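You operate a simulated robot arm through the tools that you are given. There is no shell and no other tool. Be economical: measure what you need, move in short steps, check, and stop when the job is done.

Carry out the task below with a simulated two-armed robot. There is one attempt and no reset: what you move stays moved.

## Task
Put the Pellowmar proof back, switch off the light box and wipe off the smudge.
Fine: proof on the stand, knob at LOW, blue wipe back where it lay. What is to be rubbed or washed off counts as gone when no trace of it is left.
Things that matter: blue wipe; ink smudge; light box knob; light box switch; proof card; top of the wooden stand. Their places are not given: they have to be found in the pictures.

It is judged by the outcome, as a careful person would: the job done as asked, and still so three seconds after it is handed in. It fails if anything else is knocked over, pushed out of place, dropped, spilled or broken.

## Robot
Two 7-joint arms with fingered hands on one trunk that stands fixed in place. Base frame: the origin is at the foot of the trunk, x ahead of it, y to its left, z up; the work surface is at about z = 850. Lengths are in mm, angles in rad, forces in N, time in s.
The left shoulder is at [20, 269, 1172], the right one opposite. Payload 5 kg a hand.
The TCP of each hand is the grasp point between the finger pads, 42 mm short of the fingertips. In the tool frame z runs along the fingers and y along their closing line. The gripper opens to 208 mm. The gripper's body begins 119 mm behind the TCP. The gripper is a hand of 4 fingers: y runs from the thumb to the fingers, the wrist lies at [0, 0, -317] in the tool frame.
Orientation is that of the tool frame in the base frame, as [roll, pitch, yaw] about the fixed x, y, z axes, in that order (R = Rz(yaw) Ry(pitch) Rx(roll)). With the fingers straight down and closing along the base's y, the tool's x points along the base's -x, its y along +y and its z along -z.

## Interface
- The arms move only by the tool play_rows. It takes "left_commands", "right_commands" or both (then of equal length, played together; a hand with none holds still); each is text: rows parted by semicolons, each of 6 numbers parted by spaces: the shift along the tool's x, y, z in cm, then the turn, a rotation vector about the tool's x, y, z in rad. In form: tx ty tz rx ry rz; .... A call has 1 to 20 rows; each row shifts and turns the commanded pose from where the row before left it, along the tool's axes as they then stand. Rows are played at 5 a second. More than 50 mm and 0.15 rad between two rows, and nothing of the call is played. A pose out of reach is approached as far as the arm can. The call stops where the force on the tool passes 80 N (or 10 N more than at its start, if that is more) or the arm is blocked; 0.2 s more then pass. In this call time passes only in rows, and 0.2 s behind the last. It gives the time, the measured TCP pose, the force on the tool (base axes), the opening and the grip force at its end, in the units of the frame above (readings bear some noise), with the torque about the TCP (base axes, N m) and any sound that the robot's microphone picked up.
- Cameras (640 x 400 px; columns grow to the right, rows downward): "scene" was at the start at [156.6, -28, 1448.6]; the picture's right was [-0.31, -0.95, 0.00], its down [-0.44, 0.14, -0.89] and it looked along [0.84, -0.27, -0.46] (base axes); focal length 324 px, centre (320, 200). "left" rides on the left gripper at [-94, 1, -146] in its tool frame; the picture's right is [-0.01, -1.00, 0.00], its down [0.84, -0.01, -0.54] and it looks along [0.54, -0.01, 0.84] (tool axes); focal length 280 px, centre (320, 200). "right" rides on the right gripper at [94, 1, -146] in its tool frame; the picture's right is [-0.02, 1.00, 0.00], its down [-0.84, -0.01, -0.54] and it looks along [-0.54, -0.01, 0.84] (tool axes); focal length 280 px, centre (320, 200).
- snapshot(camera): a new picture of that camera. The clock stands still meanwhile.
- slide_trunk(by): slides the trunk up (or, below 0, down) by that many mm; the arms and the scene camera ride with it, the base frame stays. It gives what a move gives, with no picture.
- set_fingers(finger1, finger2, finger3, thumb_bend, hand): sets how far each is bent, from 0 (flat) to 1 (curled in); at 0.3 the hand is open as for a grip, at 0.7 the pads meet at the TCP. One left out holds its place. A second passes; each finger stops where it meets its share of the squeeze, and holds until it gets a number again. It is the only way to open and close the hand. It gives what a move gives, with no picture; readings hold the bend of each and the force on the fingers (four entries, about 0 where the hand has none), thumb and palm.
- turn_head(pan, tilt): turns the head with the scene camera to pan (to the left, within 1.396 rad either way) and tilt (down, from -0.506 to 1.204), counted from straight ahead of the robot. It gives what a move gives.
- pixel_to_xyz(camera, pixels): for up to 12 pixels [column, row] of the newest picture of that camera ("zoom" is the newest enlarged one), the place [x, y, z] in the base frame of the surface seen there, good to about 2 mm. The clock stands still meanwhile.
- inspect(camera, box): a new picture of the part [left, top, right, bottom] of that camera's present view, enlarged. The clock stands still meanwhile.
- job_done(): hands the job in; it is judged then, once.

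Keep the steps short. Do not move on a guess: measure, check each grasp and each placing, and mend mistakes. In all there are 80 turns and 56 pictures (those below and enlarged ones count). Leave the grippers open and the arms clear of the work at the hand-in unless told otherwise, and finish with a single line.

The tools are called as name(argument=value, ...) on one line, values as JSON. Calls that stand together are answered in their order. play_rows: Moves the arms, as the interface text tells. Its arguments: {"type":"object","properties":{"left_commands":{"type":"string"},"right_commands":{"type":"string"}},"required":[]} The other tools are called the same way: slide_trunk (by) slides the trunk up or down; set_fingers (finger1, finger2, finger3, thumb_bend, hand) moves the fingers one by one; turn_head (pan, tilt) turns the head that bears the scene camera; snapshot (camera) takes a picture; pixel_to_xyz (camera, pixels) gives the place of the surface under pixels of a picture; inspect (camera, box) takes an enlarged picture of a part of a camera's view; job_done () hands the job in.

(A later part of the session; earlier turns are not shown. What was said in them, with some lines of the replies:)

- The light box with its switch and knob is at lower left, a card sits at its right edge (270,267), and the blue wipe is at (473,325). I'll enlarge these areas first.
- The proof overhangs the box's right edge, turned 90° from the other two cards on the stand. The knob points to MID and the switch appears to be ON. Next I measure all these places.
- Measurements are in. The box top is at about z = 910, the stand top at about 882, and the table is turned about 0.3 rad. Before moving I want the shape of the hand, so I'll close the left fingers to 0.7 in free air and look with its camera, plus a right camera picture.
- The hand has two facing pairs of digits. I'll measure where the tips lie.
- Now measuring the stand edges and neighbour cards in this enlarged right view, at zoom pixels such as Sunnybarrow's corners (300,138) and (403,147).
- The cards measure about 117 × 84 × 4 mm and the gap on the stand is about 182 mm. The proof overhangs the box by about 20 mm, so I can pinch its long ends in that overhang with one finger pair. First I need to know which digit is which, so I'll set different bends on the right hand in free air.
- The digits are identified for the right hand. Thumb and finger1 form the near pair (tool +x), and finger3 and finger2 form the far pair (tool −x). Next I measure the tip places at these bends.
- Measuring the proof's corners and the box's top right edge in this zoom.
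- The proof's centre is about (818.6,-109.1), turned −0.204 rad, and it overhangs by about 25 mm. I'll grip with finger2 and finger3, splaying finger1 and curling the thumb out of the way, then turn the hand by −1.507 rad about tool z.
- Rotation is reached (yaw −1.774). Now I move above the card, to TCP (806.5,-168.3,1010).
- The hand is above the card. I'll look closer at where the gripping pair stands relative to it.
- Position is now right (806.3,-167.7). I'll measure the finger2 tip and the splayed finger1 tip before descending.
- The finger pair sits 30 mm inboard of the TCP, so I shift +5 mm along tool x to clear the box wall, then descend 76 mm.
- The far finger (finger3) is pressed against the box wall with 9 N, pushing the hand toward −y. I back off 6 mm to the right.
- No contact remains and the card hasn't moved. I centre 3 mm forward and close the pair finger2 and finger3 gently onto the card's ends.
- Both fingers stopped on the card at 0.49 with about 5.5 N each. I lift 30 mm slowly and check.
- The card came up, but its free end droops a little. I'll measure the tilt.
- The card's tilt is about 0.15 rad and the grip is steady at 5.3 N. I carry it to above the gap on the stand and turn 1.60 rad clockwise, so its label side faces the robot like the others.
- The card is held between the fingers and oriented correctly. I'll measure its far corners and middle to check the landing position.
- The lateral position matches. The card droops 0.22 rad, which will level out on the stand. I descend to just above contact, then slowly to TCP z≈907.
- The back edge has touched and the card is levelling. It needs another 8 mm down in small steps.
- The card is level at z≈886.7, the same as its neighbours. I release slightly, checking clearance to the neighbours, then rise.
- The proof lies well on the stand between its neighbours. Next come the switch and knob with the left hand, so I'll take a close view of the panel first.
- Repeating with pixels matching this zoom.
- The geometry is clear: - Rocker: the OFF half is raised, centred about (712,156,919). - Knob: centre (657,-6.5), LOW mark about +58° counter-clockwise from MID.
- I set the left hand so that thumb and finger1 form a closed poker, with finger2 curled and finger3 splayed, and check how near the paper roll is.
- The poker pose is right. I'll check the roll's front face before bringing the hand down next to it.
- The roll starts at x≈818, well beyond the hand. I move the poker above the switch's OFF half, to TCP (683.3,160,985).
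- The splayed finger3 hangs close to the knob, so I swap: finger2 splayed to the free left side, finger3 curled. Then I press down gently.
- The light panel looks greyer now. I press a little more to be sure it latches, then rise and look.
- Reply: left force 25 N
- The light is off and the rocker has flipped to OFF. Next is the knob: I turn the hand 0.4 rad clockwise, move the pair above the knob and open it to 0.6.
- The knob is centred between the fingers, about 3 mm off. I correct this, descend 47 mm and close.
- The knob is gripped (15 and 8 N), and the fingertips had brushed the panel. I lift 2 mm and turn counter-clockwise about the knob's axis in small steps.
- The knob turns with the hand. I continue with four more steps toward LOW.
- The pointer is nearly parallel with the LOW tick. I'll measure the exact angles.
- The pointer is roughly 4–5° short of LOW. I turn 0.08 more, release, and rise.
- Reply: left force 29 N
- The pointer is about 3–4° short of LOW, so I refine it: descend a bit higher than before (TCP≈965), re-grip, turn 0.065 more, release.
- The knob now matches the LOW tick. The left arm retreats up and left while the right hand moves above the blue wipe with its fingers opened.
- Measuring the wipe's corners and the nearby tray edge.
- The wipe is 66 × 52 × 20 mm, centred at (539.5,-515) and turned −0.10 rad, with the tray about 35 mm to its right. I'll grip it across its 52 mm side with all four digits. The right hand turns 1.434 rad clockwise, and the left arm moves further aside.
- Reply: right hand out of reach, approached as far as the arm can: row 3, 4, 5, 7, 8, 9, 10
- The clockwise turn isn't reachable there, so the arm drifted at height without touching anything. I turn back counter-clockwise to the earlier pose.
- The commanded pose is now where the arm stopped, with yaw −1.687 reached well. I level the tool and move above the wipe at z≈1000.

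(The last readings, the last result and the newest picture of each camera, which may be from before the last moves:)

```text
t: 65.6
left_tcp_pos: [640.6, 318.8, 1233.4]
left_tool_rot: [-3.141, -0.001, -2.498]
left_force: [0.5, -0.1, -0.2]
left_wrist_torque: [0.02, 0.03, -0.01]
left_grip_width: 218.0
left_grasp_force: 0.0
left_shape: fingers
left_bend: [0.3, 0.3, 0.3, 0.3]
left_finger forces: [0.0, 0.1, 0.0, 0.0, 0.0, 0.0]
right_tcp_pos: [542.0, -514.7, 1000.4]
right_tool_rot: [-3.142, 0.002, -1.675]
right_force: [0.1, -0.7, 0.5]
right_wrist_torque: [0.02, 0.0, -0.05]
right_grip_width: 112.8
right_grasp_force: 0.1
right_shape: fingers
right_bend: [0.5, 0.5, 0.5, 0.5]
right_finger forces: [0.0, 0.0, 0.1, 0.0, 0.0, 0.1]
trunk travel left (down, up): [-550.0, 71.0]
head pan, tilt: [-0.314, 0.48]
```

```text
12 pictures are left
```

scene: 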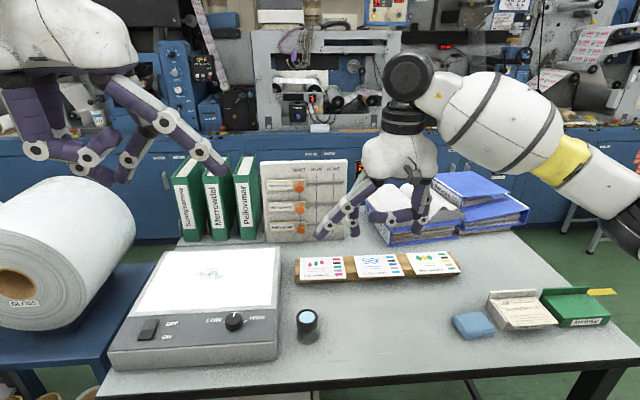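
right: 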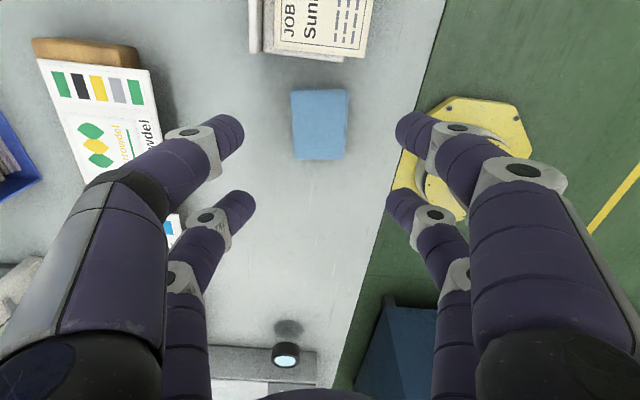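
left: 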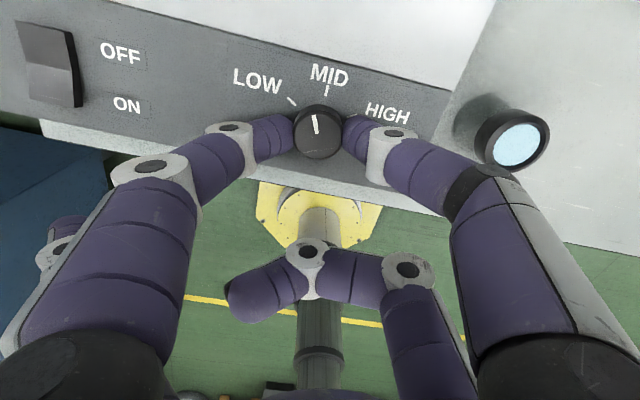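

The wipe is centred between the fingers. I descend to TCP z≈906 and close.

play_rows(right_commands="0 0.25 3 0 0 0; 0 0 3 0 0 0; 0 0 2 0 0 0; 0 0 1.2 0 0 0; 0 0 0 0 0 0")

set_fingers(hand="right", finger1=0.66, finger2=0.66, finger3=0.66, thumb_bend=0.66)

snapshot(camera="right")

```text
t: 66.8
left_tcp_pos: [639.8, 318.6, 1233.3]
left_tool_rot: [-3.141, 0.0, -2.496]
left_force: [-0.4, -0.1, 0.2]
left_wrist_torque: [-0.01, -0.02, -0.02]
left_grip_width: 218.3
left_grasp_force: 0.0
left_shape: fingers
left_bend: [0.3, 0.3, 0.3, 0.3]
left_finger forces: [0.0, 0.0, 0.0, 0.0, 0.0, 0.0]
right_tcp_pos: [535.0, -515.4, 911.7]
right_tool_rot: [-3.141, 0.001, -1.675]
right_force: [-0.1, 0.6, 0.1]
right_wrist_torque: [-0.01, 0.0, 0.01]
right_grip_width: 113.1
right_grasp_force: 0.0
right_shape: fingers
right_bend: [0.5, 0.5, 0.5, 0.5]
right_finger forces: [0.0, 0.1, 0.1, 0.0, 0.0, 0.1]
trunk travel left (down, up): [-550.0, 71.0]
head pan, tilt: [-0.314, 0.48]
```

```text
t: 67.8
left_tcp_pos: [639.6, 318.6, 1233.0]
left_tool_rot: [3.14, 0.0, -2.498]
left_force: [-0.1, -1.3, 0.6]
left_wrist_torque: [-0.01, 0.0, -0.03]
left_grip_width: 218.3
left_grasp_force: 0.0
left_shape: fingers
left_bend: [0.3, 0.3, 0.3, 0.3]
left_finger forces: [0.0, 0.0, 0.0, 0.0, 0.1, 0.1]
right_tcp_pos: [535.0, -514.6, 910.9]
right_tool_rot: [3.14, 0.002, -1.677]
right_force: [0.5, -0.1, 0.2]
right_wrist_torque: [-0.01, 0.01, 0.0]
right_grip_width: 62.3
right_grasp_force: 19.9
right_shape: fingers
right_bend: [0.59, 0.59, 0.6, 0.63]
right_finger forces: [10.4, 9.7, 8.0, 0.1, 11.7, 0.0]
trunk travel left (down, up): [-550.0, 71.0]
head pan, tilt: [-0.314, 0.48]
```

```text
11 pictures are left
```

right: 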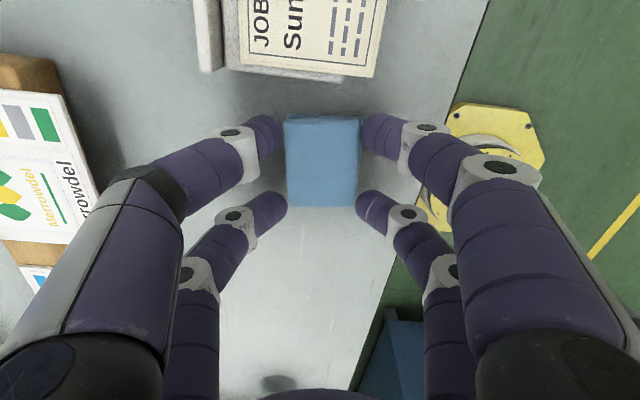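

All four digits hold the wipe at about 10 N. Grip pose for the return is (535,-514.6,911), yaw −1.677. I lift it and carry it above the smudge's left end.

play_rows(right_commands="0 0 -1 0 0 0; 0 0 -3 0 0 0; 0 0 -4 0 0 0; 0 0 -4 0 0 0; 0 0 -3 0 0 0; 0 0 0 0 0 0")

play_rows(right_commands="-4.105 -1.442 0 0 0 0; -4.105 -1.442 0 0 0 0; -4.105 -1.442 0 0 0 0; -4.105 -1.442 0 0 0 0; -4.105 -1.442 0 0 0 0; -4.105 -1.442 0 0 0 0; -4.105 -1.442 0 0 0 0; -4.105 -1.442 0 0 0 0; -4.105 -1.442 0 0 0 0; -4.105 -1.442 0 0 0 0; -4.105 -1.442 0 0 0 0; -4.105 -1.442 0 0 0 0; -4.105 -1.442 0 0 0 0; -4.105 -1.442 0 0 0 0; -4.105 -1.442 0 0 0 0; 0 0 0 0 0 0; 0 0 0 0 0 0")

snapshot(camera="scene")

```text
t: 69.2
left_tcp_pos: [640.8, 318.5, 1233.1]
left_tool_rot: [-3.14, 0.0, -2.497]
left_force: [0.4, -0.2, -0.6]
left_wrist_torque: [0.06, 0.03, -0.01]
left_grip_width: 218.6
left_grasp_force: 0.1
left_shape: fingers
left_bend: [0.3, 0.3, 0.3, 0.3]
left_finger forces: [0.0, 0.0, 0.1, 0.0, 0.1, 0.0]
right_tcp_pos: [534.4, -515.4, 1057.3]
right_tool_rot: [3.141, 0.0, -1.676]
right_force: [-0.1, 0.1, -0.4]
right_wrist_torque: [0.04, -0.01, 0.0]
right_grip_width: 62.3
right_grasp_force: 19.6
right_shape: fingers
right_bend: [0.59, 0.59, 0.6, 0.63]
right_finger forces: [10.4, 9.5, 8.0, 0.0, 11.7, 0.1]
trunk travel left (down, up): [-550.0, 71.0]
head pan, tilt: [-0.314, 0.48]
```

```text
t: 72.8
left_tcp_pos: [639.9, 320.5, 1232.2]
left_tool_rot: [-3.14, -0.002, -2.496]
left_force: [0.3, 0.4, 0.3]
left_wrist_torque: [-0.08, 0.01, -0.03]
left_grip_width: 218.3
left_grasp_force: 0.1
left_shape: fingers
left_bend: [0.3, 0.3, 0.3, 0.3]
left_finger forces: [0.1, 0.0, 0.0, 0.0, 0.1, 0.1]
right_tcp_pos: [813.9, 78.9, 1059.0]
right_tool_rot: [-3.139, 0.0, -1.674]
right_force: [1.0, 0.7, -0.5]
right_wrist_torque: [-0.16, -0.03, 0.03]
right_grip_width: 61.9
right_grasp_force: 18.7
right_shape: fingers
right_bend: [0.59, 0.59, 0.6, 0.63]
right_finger forces: [10.2, 9.2, 7.8, 0.0, 11.2, 0.0]
trunk travel left (down, up): [-550.0, 71.0]
head pan, tilt: [-0.314, 0.48]
```

```text
10 pictures are left
```

scene: 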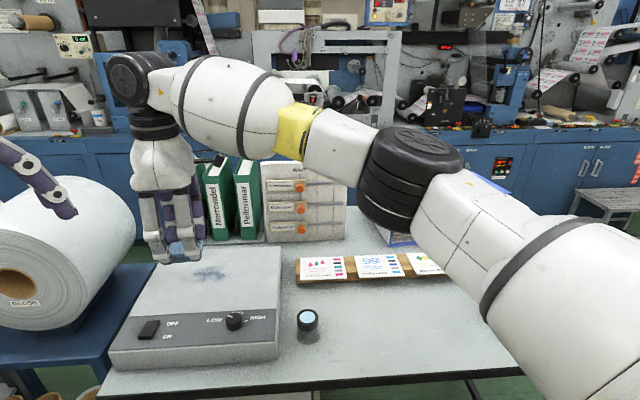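

The wipe is above the smudge's left end. I descend to the glass until light contact.

play_rows(right_commands="0 0 3 0 0 0; 0 0 3 0 0 0; 0 0 2 0 0 0; 0 0 0.5 0 0 0; 0 0 0.3 0 0 0; 0 0 0.2 0 0 0; 0 0 0 0 0 0")

```text
t: 74.4
left_tcp_pos: [640.9, 319.3, 1234.0]
left_tool_rot: [-3.141, 0.0, -2.497]
left_force: [0.6, -0.3, -0.1]
left_wrist_torque: [-0.01, -0.01, 0.02]
left_grip_width: 218.2
left_grasp_force: 0.1
left_shape: fingers
left_bend: [0.3, 0.3, 0.3, 0.3]
left_finger forces: [0.0, 0.0, 0.0, 0.0, 0.1, 0.1]
right_tcp_pos: [816.7, 74.7, 971.2]
right_tool_rot: [-3.141, 0.002, -1.675]
right_force: [-0.4, 0.2, -0.1]
right_wrist_torque: [0.0, 0.01, 0.0]
right_grip_width: 62.2
right_grasp_force: 19.2
right_shape: fingers
right_bend: [0.59, 0.59, 0.6, 0.63]
right_finger forces: [10.2, 9.4, 8.0, 0.1, 11.2, 0.0]
trunk travel left (down, up): [-550.0, 71.0]
head pan, tilt: [-0.314, 0.48]
```

There's no contact yet at 971, so I go down in 1.5 mm steps.

play_rows(right_commands="0 0 0.15 0 0 0; 0 0 0.15 0 0 0; 0 0 0 0 0 0")

```text
t: 75.2
left_tcp_pos: [639.3, 318.5, 1233.7]
left_tool_rot: [-3.14, 0.0, -2.498]
left_force: [-0.9, -0.1, -0.3]
left_wrist_torque: [0.01, -0.02, -0.01]
left_grip_width: 218.4
left_grasp_force: 0.1
left_shape: fingers
left_bend: [0.3, 0.3, 0.3, 0.3]
left_finger forces: [0.0, 0.1, 0.0, 0.1, 0.0, 0.0]
right_tcp_pos: [816.2, 75.0, 969.7]
right_tool_rot: [-3.138, 0.0, -1.675]
right_force: [4.2, -0.5, 21.3]
right_wrist_torque: [-0.23, -0.38, 0.06]
right_grip_width: 62.1
right_grasp_force: 26.5
right_shape: fingers
right_bend: [0.59, 0.6, 0.6, 0.63]
right_finger forces: [12.1, 10.8, 11.7, 0.1, 17.8, 0.0]
trunk travel left (down, up): [-550.0, 71.0]
head pan, tilt: [-0.314, 0.48]
```

Contact is at 969.7 with 21 N. I ease off slightly and make the first strokes along the smudge's direction, forth and back.

play_rows(right_commands="0 0 -0.07 0 0 0; 1.98 0.264 0 0 0 0; 1.98 0.264 0 0 0 0; 1.98 0.264 0 0 0 0; 1.98 0.264 0 0 0 0; -1.98 -0.264 0 0 0 0; -1.98 -0.264 0 0 0 0; -1.98 -0.264 0 0 0 0; -1.98 -0.264 0 0 0 0; 0 0 0 0 0 0")

snapshot(camera="scene")

```text
t: 77.4
left_tcp_pos: [639.1, 318.0, 1234.6]
left_tool_rot: [-3.139, 0.0, -2.5]
left_force: [0.5, 0.6, 0.5]
left_wrist_torque: [-0.01, 0.0, 0.02]
left_grip_width: 218.2
left_grasp_force: 0.1
left_shape: fingers
left_bend: [0.3, 0.3, 0.3, 0.3]
left_finger forces: [0.1, 0.1, 0.1, 0.1, 0.1, 0.0]
right_tcp_pos: [815.3, 74.1, 969.6]
right_tool_rot: [-3.14, 0.001, -1.674]
right_force: [-3.0, -7.9, 24.2]
right_wrist_torque: [-0.49, 0.18, 0.0]
right_grip_width: 62.1
right_grasp_force: 25.8
right_shape: fingers
right_bend: [0.59, 0.59, 0.6, 0.63]
right_finger forces: [14.1, 12.8, 10.6, 0.1, 14.8, 0.0]
trunk travel left (down, up): [-550.0, 71.0]
head pan, tilt: [-0.314, 0.48]
```

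```text
9 pictures are left
```

scene: 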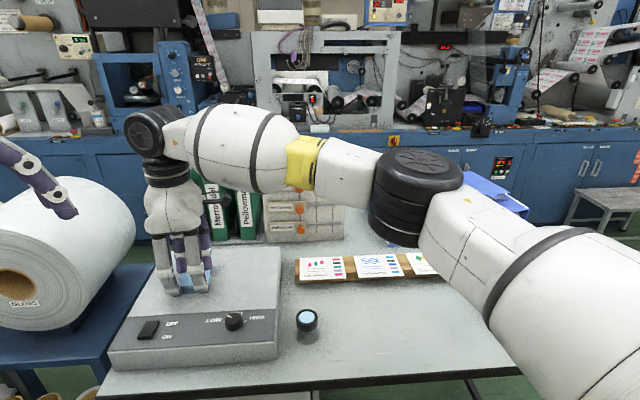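

The wipe holds and the box looks unmoved. I continue with the middle and far lanes.

play_rows(right_commands="0.33 -2.48 -0.05 0 0 0; 1.98 0.264 0 0 0 0; 1.98 0.264 0 0 0 0; 1.98 0.264 0 0 0 0; 1.98 0.264 0 0 0 0; -1.98 -0.264 0 0 0 0; -1.98 -0.264 0 0 0 0; -1.98 -0.264 0 0 0 0; -1.98 -0.264 0 0 0 0; 0.33 -2.48 0 0 0 0; 1.98 0.264 0 0 0 0; 1.98 0.264 0 0 0 0; 1.98 0.264 0 0 0 0; 1.98 0.264 0 0 0 0; -1.98 -0.264 0 0 0 0; -1.98 -0.264 0 0 0 0; -1.98 -0.264 0 0 0 0; -1.98 -0.264 0 0 0 0; 0 0 0 0 0 0")

```text
t: 81.4
left_tcp_pos: [639.5, 318.5, 1233.6]
left_tool_rot: [-3.14, 0.002, -2.498]
left_force: [-0.1, -0.2, 0.4]
left_wrist_torque: [-0.03, -0.02, 0.02]
left_grip_width: 218.2
left_grasp_force: 0.2
left_shape: fingers
left_bend: [0.3, 0.3, 0.3, 0.3]
left_finger forces: [0.0, 0.0, 0.0, 0.0, 0.0, 0.1]
right_tcp_pos: [864.4, 65.3, 968.8]
right_tool_rot: [3.141, 0.001, -1.676]
right_force: [-2.7, -3.0, 12.8]
right_wrist_torque: [-0.19, 0.15, 0.01]
right_grip_width: 62.1
right_grasp_force: 23.8
right_shape: fingers
right_bend: [0.58, 0.59, 0.61, 0.63]
right_finger forces: [12.8, 11.7, 9.5, 0.0, 12.9, 0.1]
trunk travel left (down, up): [-550.0, 71.0]
head pan, tilt: [-0.314, 0.48]
```

Force is 13 N and the grip is steady. I wipe back over the middle and near lanes with slightly longer strokes, then lift.

play_rows(right_commands="-0.99 -0.13 0 0 0 0; -0.33 2.48 0 0 0 0; 1.98 0.264 0 0 0 0; 1.98 0.264 0 0 0 0; 1.98 0.264 0 0 0 0; 1.98 0.264 0 0 0 0; 1.98 0.264 0 0 0 0; -0.33 2.48 0 0 0 0; -1.98 -0.264 0 0 0 0; -1.98 -0.264 0 0 0 0; -1.98 -0.264 0 0 0 0; -1.98 -0.264 0 0 0 0; -1.98 -0.264 0 0 0 0; 0 0 -2 0 0 0; 0 0 -4 0 0 0; 0 0 -4.5 0 0 0; 0 0 0 0 0 0")

play_rows(right_commands="4.2 0.5 -0.5 0 0 0; 4.2 0.5 0 0 0 0; 4.2 0.5 0 0 0 0; 4.2 0.5 0 0 0 0; 4.2 0.5 0 0 0 0; 0 0 0 0 0 0")

inspect(camera="scene", box=[100, 230, 310, 370])

```text
t: 85.0
left_tcp_pos: [640.2, 318.0, 1231.6]
left_tool_rot: [-3.141, -0.002, -2.496]
left_force: [1.3, -0.6, 0.1]
left_wrist_torque: [-0.04, 0.11, 0.0]
left_grip_width: 218.6
left_grasp_force: 0.1
left_shape: fingers
left_bend: [0.3, 0.3, 0.3, 0.3]
left_finger forces: [0.1, 0.0, 0.0, 0.0, 0.0, 0.0]
right_tcp_pos: [819.2, 84.8, 1070.7]
right_tool_rot: [3.14, 0.001, -1.676]
right_force: [1.1, 0.8, -0.7]
right_wrist_torque: [0.01, 0.06, -0.02]
right_grip_width: 62.2
right_grasp_force: 20.3
right_shape: fingers
right_bend: [0.59, 0.59, 0.6, 0.63]
right_finger forces: [10.6, 10.1, 8.6, 0.0, 11.5, 0.1]
trunk travel left (down, up): [-550.0, 71.0]
head pan, tilt: [-0.314, 0.48]
```

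```text
t: 86.4
left_tcp_pos: [640.6, 320.9, 1232.6]
left_tool_rot: [-3.139, -0.002, -2.496]
left_force: [-0.5, 1.3, -0.2]
left_wrist_torque: [-0.18, -0.02, 0.02]
left_grip_width: 218.3
left_grasp_force: 0.1
left_shape: fingers
left_bend: [0.3, 0.3, 0.3, 0.3]
left_finger forces: [0.1, 0.0, 0.0, 0.1, 0.0, 0.1]
right_tcp_pos: [769.9, -119.4, 1078.3]
right_tool_rot: [3.142, 0.0, -1.672]
right_force: [-0.1, 0.9, -0.9]
right_wrist_torque: [-0.16, 0.02, -0.01]
right_grip_width: 62.1
right_grasp_force: 19.4
right_shape: fingers
right_bend: [0.59, 0.59, 0.6, 0.63]
right_finger forces: [10.5, 9.9, 8.5, 0.0, 11.5, 0.0]
trunk travel left (down, up): [-550.0, 71.0]
head pan, tilt: [-0.314, 0.48]
```

```text
2.86 times, centred on (205, 300) of scene
```

zoom: 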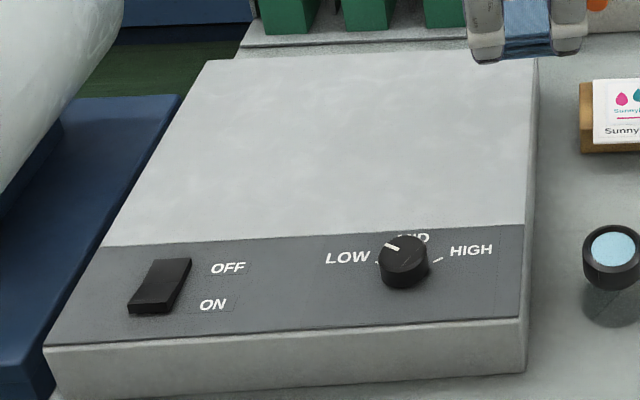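

The smudge seems gone. I take one tight zoom to look for faint traces.

inspect(camera="scene", box=[155, 250, 265, 315])

```text
5.82 times, centred on (210, 282) of scene
```

zoom: 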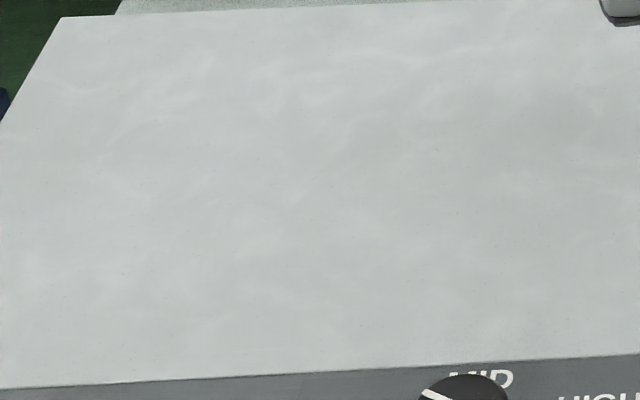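

The surface is clean. I carry the wipe back above its original place.

play_rows(right_commands="4.18 1.916 0 0 0 0; 4.18 1.916 0 0 0 0; 4.18 1.916 0 0 0 0; 4.18 1.916 0 0 0 0; 4.18 1.916 0 0 0 0; 4.18 1.916 0 0 0 0; 4.18 1.916 0 0 0 0; 4.18 1.916 0 0 0 0; 4.18 1.916 0 0 0 0; 4.18 1.916 0 0 0 0; 0 0 0 0 0 0; 0 0 3 0 0 0; 0 0 3 0 0 0; 0 0 3 0 0 0; 0 0 0 0 0 0; 0 0 0 0 0 0")

```text
t: 89.8
left_tcp_pos: [640.2, 318.5, 1232.9]
left_tool_rot: [3.141, 0.0, -2.497]
left_force: [0.1, 0.0, -0.1]
left_wrist_torque: [0.06, 0.04, -0.03]
left_grip_width: 218.6
left_grasp_force: 0.0
left_shape: fingers
left_bend: [0.3, 0.3, 0.3, 0.3]
left_finger forces: [0.0, 0.0, 0.0, 0.0, 0.0, 0.0]
right_tcp_pos: [536.1, -517.2, 987.0]
right_tool_rot: [-3.14, 0.002, -1.674]
right_force: [0.2, -0.3, -0.2]
right_wrist_torque: [0.03, 0.0, -0.01]
right_grip_width: 62.1
right_grasp_force: 20.0
right_shape: fingers
right_bend: [0.59, 0.59, 0.6, 0.63]
right_finger forces: [10.3, 9.8, 8.3, 0.0, 11.1, 0.0]
trunk travel left (down, up): [-550.0, 71.0]
head pan, tilt: [-0.314, 0.48]
```

I apply a small correction of 2–3 mm, then lower to just touching (TCP z≈911).

play_rows(right_commands="-0.24 0.13 0 0 0 0; 0 0 3 0 0 0; 0 0 2.5 0 0 0; 0 0 1.2 0 0 0; 0 0 0.5 0 0 0; 0 0 0.3 0 0 0; 0 0 0 0 0 0")

```text
t: 91.4
left_tcp_pos: [640.1, 319.0, 1233.0]
left_tool_rot: [3.14, 0.003, -2.498]
left_force: [0.1, -0.3, 0.1]
left_wrist_torque: [-0.02, 0.0, -0.01]
left_grip_width: 218.1
left_grasp_force: 0.0
left_shape: fingers
left_bend: [0.3, 0.3, 0.3, 0.3]
left_finger forces: [0.0, 0.0, 0.0, 0.0, 0.1, 0.0]
right_tcp_pos: [535.6, -513.5, 912.1]
right_tool_rot: [3.141, 0.002, -1.676]
right_force: [0.2, -0.1, -1.3]
right_wrist_torque: [0.04, -0.01, 0.0]
right_grip_width: 61.7
right_grasp_force: 19.9
right_shape: fingers
right_bend: [0.59, 0.59, 0.6, 0.63]
right_finger forces: [10.3, 9.7, 8.3, 0.0, 11.3, 0.0]
trunk travel left (down, up): [-550.0, 71.0]
head pan, tilt: [-0.314, 0.48]
```

There's no contact force yet. I go down about 1–2 mm more, then release.

play_rows(right_commands="0 0 0.1 0 0 0; 0 0 0.1 0 0 0; 0 0 0 0 0 0")

set_fingers(hand="right", finger1=0.5, finger2=0.5, finger3=0.5, thumb_bend=0.5)

snapshot(camera="right")

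pixel_to_xyz(camera="right", pixels=[[290, 122], [354, 122], [354, 202], [292, 202], [322, 160]])

```text
t: 92.2
left_tcp_pos: [640.9, 318.7, 1233.3]
left_tool_rot: [3.14, 0.0, -2.497]
left_force: [0.0, 1.0, 0.0]
left_wrist_torque: [0.01, 0.02, -0.02]
left_grip_width: 218.6
left_grasp_force: 0.0
left_shape: fingers
left_bend: [0.3, 0.3, 0.3, 0.3]
left_finger forces: [0.0, 0.1, 0.1, 0.0, 0.0, 0.0]
right_tcp_pos: [535.2, -514.0, 909.9]
right_tool_rot: [3.142, 0.002, -1.676]
right_force: [-0.2, 0.1, -0.3]
right_wrist_torque: [0.0, 0.03, -0.01]
right_grip_width: 61.8
right_grasp_force: 19.7
right_shape: fingers
right_bend: [0.59, 0.59, 0.6, 0.63]
right_finger forces: [10.3, 9.6, 8.3, 0.1, 11.2, 0.0]
trunk travel left (down, up): [-550.0, 71.0]
head pan, tilt: [-0.314, 0.48]
```

```text
t: 93.2
left_tcp_pos: [640.0, 319.1, 1232.7]
left_tool_rot: [-3.141, -0.001, -2.498]
left_force: [1.0, -0.5, 0.6]
left_wrist_torque: [0.02, -0.05, -0.03]
left_grip_width: 218.3
left_grasp_force: 0.0
left_shape: fingers
left_bend: [0.3, 0.3, 0.3, 0.3]
left_finger forces: [0.0, 0.0, 0.0, 0.1, 0.1, 0.0]
right_tcp_pos: [535.8, -515.4, 910.2]
right_tool_rot: [-3.141, 0.002, -1.677]
right_force: [0.3, -0.2, 0.5]
right_wrist_torque: [-0.01, -0.02, 0.03]
right_grip_width: 112.2
right_grasp_force: 0.1
right_shape: fingers
right_bend: [0.5, 0.5, 0.5, 0.5]
right_finger forces: [0.0, 0.1, 0.0, 0.0, 0.0, 0.0]
trunk travel left (down, up): [-550.0, 71.0]
head pan, tilt: [-0.314, 0.48]
```

```text
6 pictures are left
```

right: 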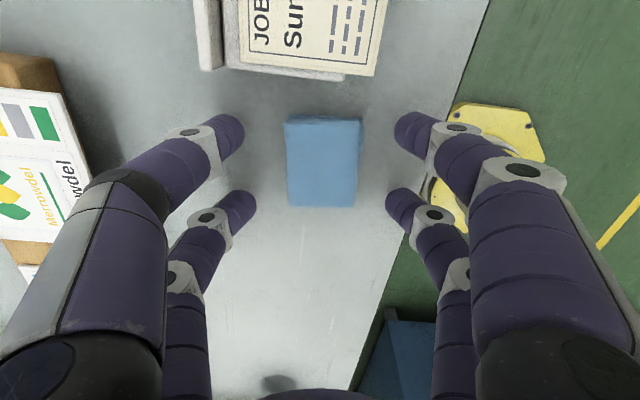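

```text
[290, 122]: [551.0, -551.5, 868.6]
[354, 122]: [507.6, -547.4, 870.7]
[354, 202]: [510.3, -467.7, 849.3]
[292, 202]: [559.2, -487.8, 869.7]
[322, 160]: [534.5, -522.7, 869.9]
```

The wipe is released and stands where it was gripped. I rise straight up and measure its place against the original.

play_rows(right_commands="0 0 -1 0 0 0; 0 0 -3 0 0 0; 0 0 -4 0 0 0; 0 0 -1 0 0 0; 0 0 0 0 0 0; 0 0 0 0 0 0")

inspect(camera="right", box=[240, 60, 400, 180])

```text
t: 94.6
left_tcp_pos: [640.2, 319.0, 1233.7]
left_tool_rot: [3.141, -0.001, -2.497]
left_force: [0.3, -0.1, 0.2]
left_wrist_torque: [0.0, 0.04, -0.01]
left_grip_width: 218.5
left_grasp_force: 0.0
left_shape: fingers
left_bend: [0.3, 0.3, 0.3, 0.3]
left_finger forces: [0.0, 0.0, 0.0, 0.0, 0.0, 0.1]
right_tcp_pos: [535.1, -512.6, 1000.6]
right_tool_rot: [3.141, 0.002, -1.676]
right_force: [0.0, -0.7, 0.5]
right_wrist_torque: [0.04, 0.01, 0.02]
right_grip_width: 112.3
right_grasp_force: 0.1
right_shape: fingers
right_bend: [0.5, 0.5, 0.5, 0.5]
right_finger forces: [0.0, 0.1, 0.1, 0.0, 0.1, 0.1]
trunk travel left (down, up): [-550.0, 71.0]
head pan, tilt: [-0.314, 0.48]
```

```text
3.33 times, centred on (320, 120) of right
```

zoom: 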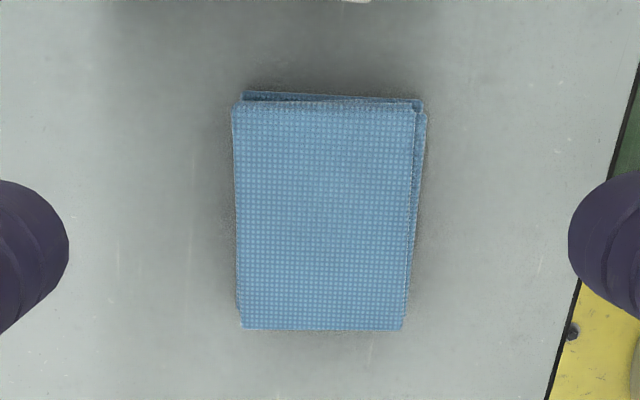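

pixel_to_xyz(camera="zoom", pixels=[[238, 108], [411, 112], [401, 324], [246, 324], [324, 215], [236, 215], [408, 215]])

```text
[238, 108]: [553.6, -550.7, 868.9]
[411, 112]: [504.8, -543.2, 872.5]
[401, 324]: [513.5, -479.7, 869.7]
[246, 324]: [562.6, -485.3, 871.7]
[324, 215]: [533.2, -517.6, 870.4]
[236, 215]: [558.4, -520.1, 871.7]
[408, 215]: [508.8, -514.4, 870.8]
```

The wipe now centres at (533.6,-514.7), about 6 mm nearer than the original (539.5,-515) because closing had shifted it. I re-centre it: shift the hand 6 mm forward, descend, close gently, open, rise.

play_rows(right_commands="0.06 -0.6 0 0 0 0; 0 0 3 0 0 0; 0 0 3 0 0 0; 0 0 2 0 0 0; 0 0 0.9 0 0 0; 0 0 0 0 0 0")

set_fingers(hand="right", finger1=0.62, finger2=0.62, finger3=0.62, thumb_bend=0.62)

set_fingers(hand="right", finger1=0.5, finger2=0.5, finger3=0.5, thumb_bend=0.5)

play_rows(right_commands="0 0 -1 0 0 0; 0 0 -3 0 0 0; 0 0 -4 0 0 0; 0 0 -1 0 0 0; 0 0 0 0 0 0; 0 0 0 0 0 0")

inspect(camera="right", box=[240, 60, 400, 180])

```text
t: 96.0
left_tcp_pos: [641.3, 318.1, 1231.5]
left_tool_rot: [-3.14, 0.001, -2.499]
left_force: [0.0, 0.5, -0.6]
left_wrist_torque: [0.01, 0.03, 0.0]
left_grip_width: 218.5
left_grasp_force: 0.0
left_shape: fingers
left_bend: [0.3, 0.3, 0.3, 0.3]
left_finger forces: [0.0, 0.0, 0.0, 0.0, 0.0, 0.0]
right_tcp_pos: [542.8, -516.2, 911.2]
right_tool_rot: [-3.141, 0.001, -1.675]
right_force: [-0.9, 0.1, 0.1]
right_wrist_torque: [0.0, 0.02, -0.01]
right_grip_width: 112.2
right_grasp_force: 0.1
right_shape: fingers
right_bend: [0.5, 0.5, 0.5, 0.5]
right_finger forces: [0.1, 0.0, 0.0, 0.1, 0.0, 0.1]
trunk travel left (down, up): [-550.0, 71.0]
head pan, tilt: [-0.314, 0.48]
```

```text
t: 97.0
left_tcp_pos: [640.9, 319.1, 1233.4]
left_tool_rot: [-3.14, 0.001, -2.497]
left_force: [-0.8, 0.0, -0.4]
left_wrist_torque: [-0.01, 0.02, -0.02]
left_grip_width: 218.2
left_grasp_force: 0.1
left_shape: fingers
left_bend: [0.3, 0.3, 0.3, 0.3]
left_finger forces: [0.0, 0.0, 0.0, 0.1, 0.1, 0.0]
right_tcp_pos: [540.9, -516.0, 910.3]
right_tool_rot: [-3.141, 0.002, -1.675]
right_force: [-0.5, -0.7, 0.6]
right_wrist_torque: [-0.01, 0.02, -0.02]
right_grip_width: 64.1
right_grasp_force: 8.8
right_shape: fingers
right_bend: [0.59, 0.59, 0.59, 0.61]
right_finger forces: [4.6, 4.4, 3.9, 0.1, 5.0, 0.0]
trunk travel left (down, up): [-550.0, 71.0]
head pan, tilt: [-0.314, 0.48]
```

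```text
t: 98.0
left_tcp_pos: [640.7, 318.4, 1232.7]
left_tool_rot: [3.141, 0.0, -2.497]
left_force: [0.3, -0.8, -0.4]
left_wrist_torque: [0.01, 0.02, -0.04]
left_grip_width: 218.5
left_grasp_force: 0.0
left_shape: fingers
left_bend: [0.3, 0.3, 0.3, 0.3]
left_finger forces: [0.0, 0.1, 0.1, 0.1, 0.0, 0.0]
right_tcp_pos: [541.4, -515.4, 910.8]
right_tool_rot: [3.14, 0.003, -1.676]
right_force: [0.6, 0.2, 0.3]
right_wrist_torque: [0.02, 0.0, 0.03]
right_grip_width: 112.5
right_grasp_force: 0.1
right_shape: fingers
right_bend: [0.5, 0.5, 0.5, 0.5]
right_finger forces: [0.0, 0.0, 0.0, 0.1, 0.0, 0.0]
trunk travel left (down, up): [-550.0, 71.0]
head pan, tilt: [-0.314, 0.48]
```

```text
t: 99.4
left_tcp_pos: [642.5, 320.3, 1234.2]
left_tool_rot: [-3.141, 0.0, -2.498]
left_force: [-0.5, -0.1, -0.7]
left_wrist_torque: [0.04, -0.01, 0.02]
left_grip_width: 218.3
left_grasp_force: 0.0
left_shape: fingers
left_bend: [0.3, 0.3, 0.3, 0.3]
left_finger forces: [0.1, 0.1, 0.0, 0.0, 0.0, 0.0]
right_tcp_pos: [543.5, -514.8, 1001.5]
right_tool_rot: [3.141, 0.001, -1.674]
right_force: [-0.1, 0.8, -0.1]
right_wrist_torque: [0.01, 0.01, 0.01]
right_grip_width: 112.5
right_grasp_force: 0.0
right_shape: fingers
right_bend: [0.5, 0.5, 0.5, 0.5]
right_finger forces: [0.0, 0.0, 0.0, 0.0, 0.1, 0.0]
trunk travel left (down, up): [-550.0, 71.0]
head pan, tilt: [-0.314, 0.48]
```

```text
3.33 times, centred on (320, 120) of right
```

zoom: 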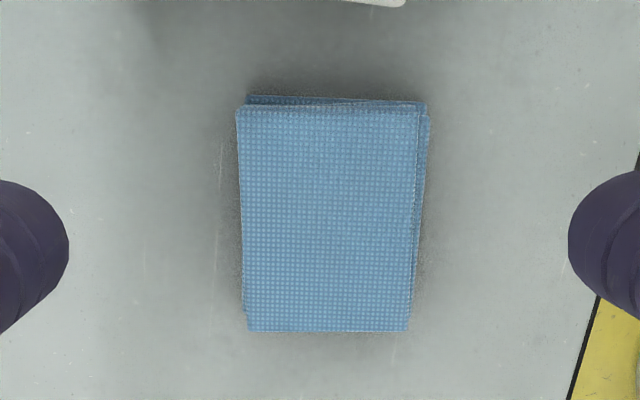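

pixel_to_xyz(camera="zoom", pixels=[[241, 112], [415, 114], [406, 327], [249, 327], [327, 217], [241, 217], [413, 217]])

set_fingers(hand="right", finger1=0.3, finger2=0.3, finger3=0.3, thumb_bend=0.3)

```text
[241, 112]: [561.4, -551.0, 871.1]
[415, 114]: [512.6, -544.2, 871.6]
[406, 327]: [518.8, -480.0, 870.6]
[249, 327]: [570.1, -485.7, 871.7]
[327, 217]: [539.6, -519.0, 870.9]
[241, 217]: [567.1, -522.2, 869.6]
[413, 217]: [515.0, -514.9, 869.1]
```

```text
t: 100.4
left_tcp_pos: [640.6, 317.9, 1233.8]
left_tool_rot: [3.141, 0.0, -2.496]
left_force: [0.4, -0.1, -0.6]
left_wrist_torque: [-0.01, 0.02, -0.01]
left_grip_width: 218.5
left_grasp_force: 0.0
left_shape: fingers
left_bend: [0.3, 0.3, 0.3, 0.3]
left_finger forces: [0.2, 0.0, 0.0, 0.2, 0.0, 0.0]
right_tcp_pos: [543.4, -514.6, 1000.9]
right_tool_rot: [3.141, 0.002, -1.675]
right_force: [0.5, 0.8, 0.3]
right_wrist_torque: [0.01, 0.02, -0.04]
right_grip_width: 218.0
right_grasp_force: 0.1
right_shape: fingers
right_bend: [0.3, 0.3, 0.3, 0.3]
right_finger forces: [0.0, 0.0, 0.0, 0.0, 0.0, 0.1]
trunk travel left (down, up): [-550.0, 71.0]
head pan, tilt: [-0.314, 0.48]
```

The wipe is back at (540.7,-515.2), 1 mm from its original place. I raise the right arm clear and take a final overall view.

play_rows(right_commands="0 0 -4 0 0 0; 0 0 -4 0 0 0; 0 0 -4 0 0 0; 0 0 -4 0 0 0; 0 0 -3 0 0 0; 0 0 0 0 0 0")

snapshot(camera="scene")

```text
t: 101.8
left_tcp_pos: [641.5, 316.9, 1232.8]
left_tool_rot: [3.14, -0.002, -2.499]
left_force: [0.3, -0.6, -1.1]
left_wrist_torque: [0.11, 0.19, -0.04]
left_grip_width: 218.4
left_grasp_force: 0.0
left_shape: fingers
left_bend: [0.3, 0.3, 0.3, 0.3]
left_finger forces: [0.1, 0.0, 0.0, 0.0, 0.0, 0.0]
right_tcp_pos: [540.7, -517.3, 1191.3]
right_tool_rot: [3.14, 0.002, -1.677]
right_force: [1.0, -1.0, -1.2]
right_wrist_torque: [0.12, 0.17, 0.0]
right_grip_width: 218.4
right_grasp_force: 0.0
right_shape: fingers
right_bend: [0.3, 0.3, 0.3, 0.3]
right_finger forces: [0.1, 0.0, 0.0, 0.0, 0.0, 0.1]
trunk travel left (down, up): [-550.0, 71.0]
head pan, tilt: [-0.314, 0.48]
```

```text
3 pictures are left
```

scene: 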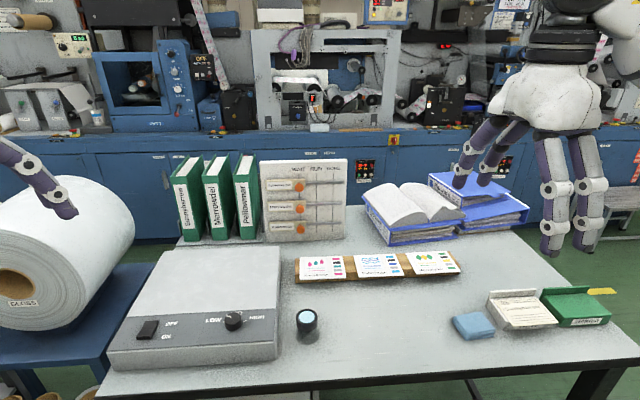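

Everything is in place: the proof is on the stand, the light is off, the knob is at LOW, the glass is clean, the wipe is back, and both hands are open and clear. I hand the job in.

job_done()

```text
The job is handed in.
```

The Pellowmar proof is back on the stand, the light box is off with its knob at LOW, no trace of the smudge is visible, and the blue wipe is back within about 1 mm of where it lay.
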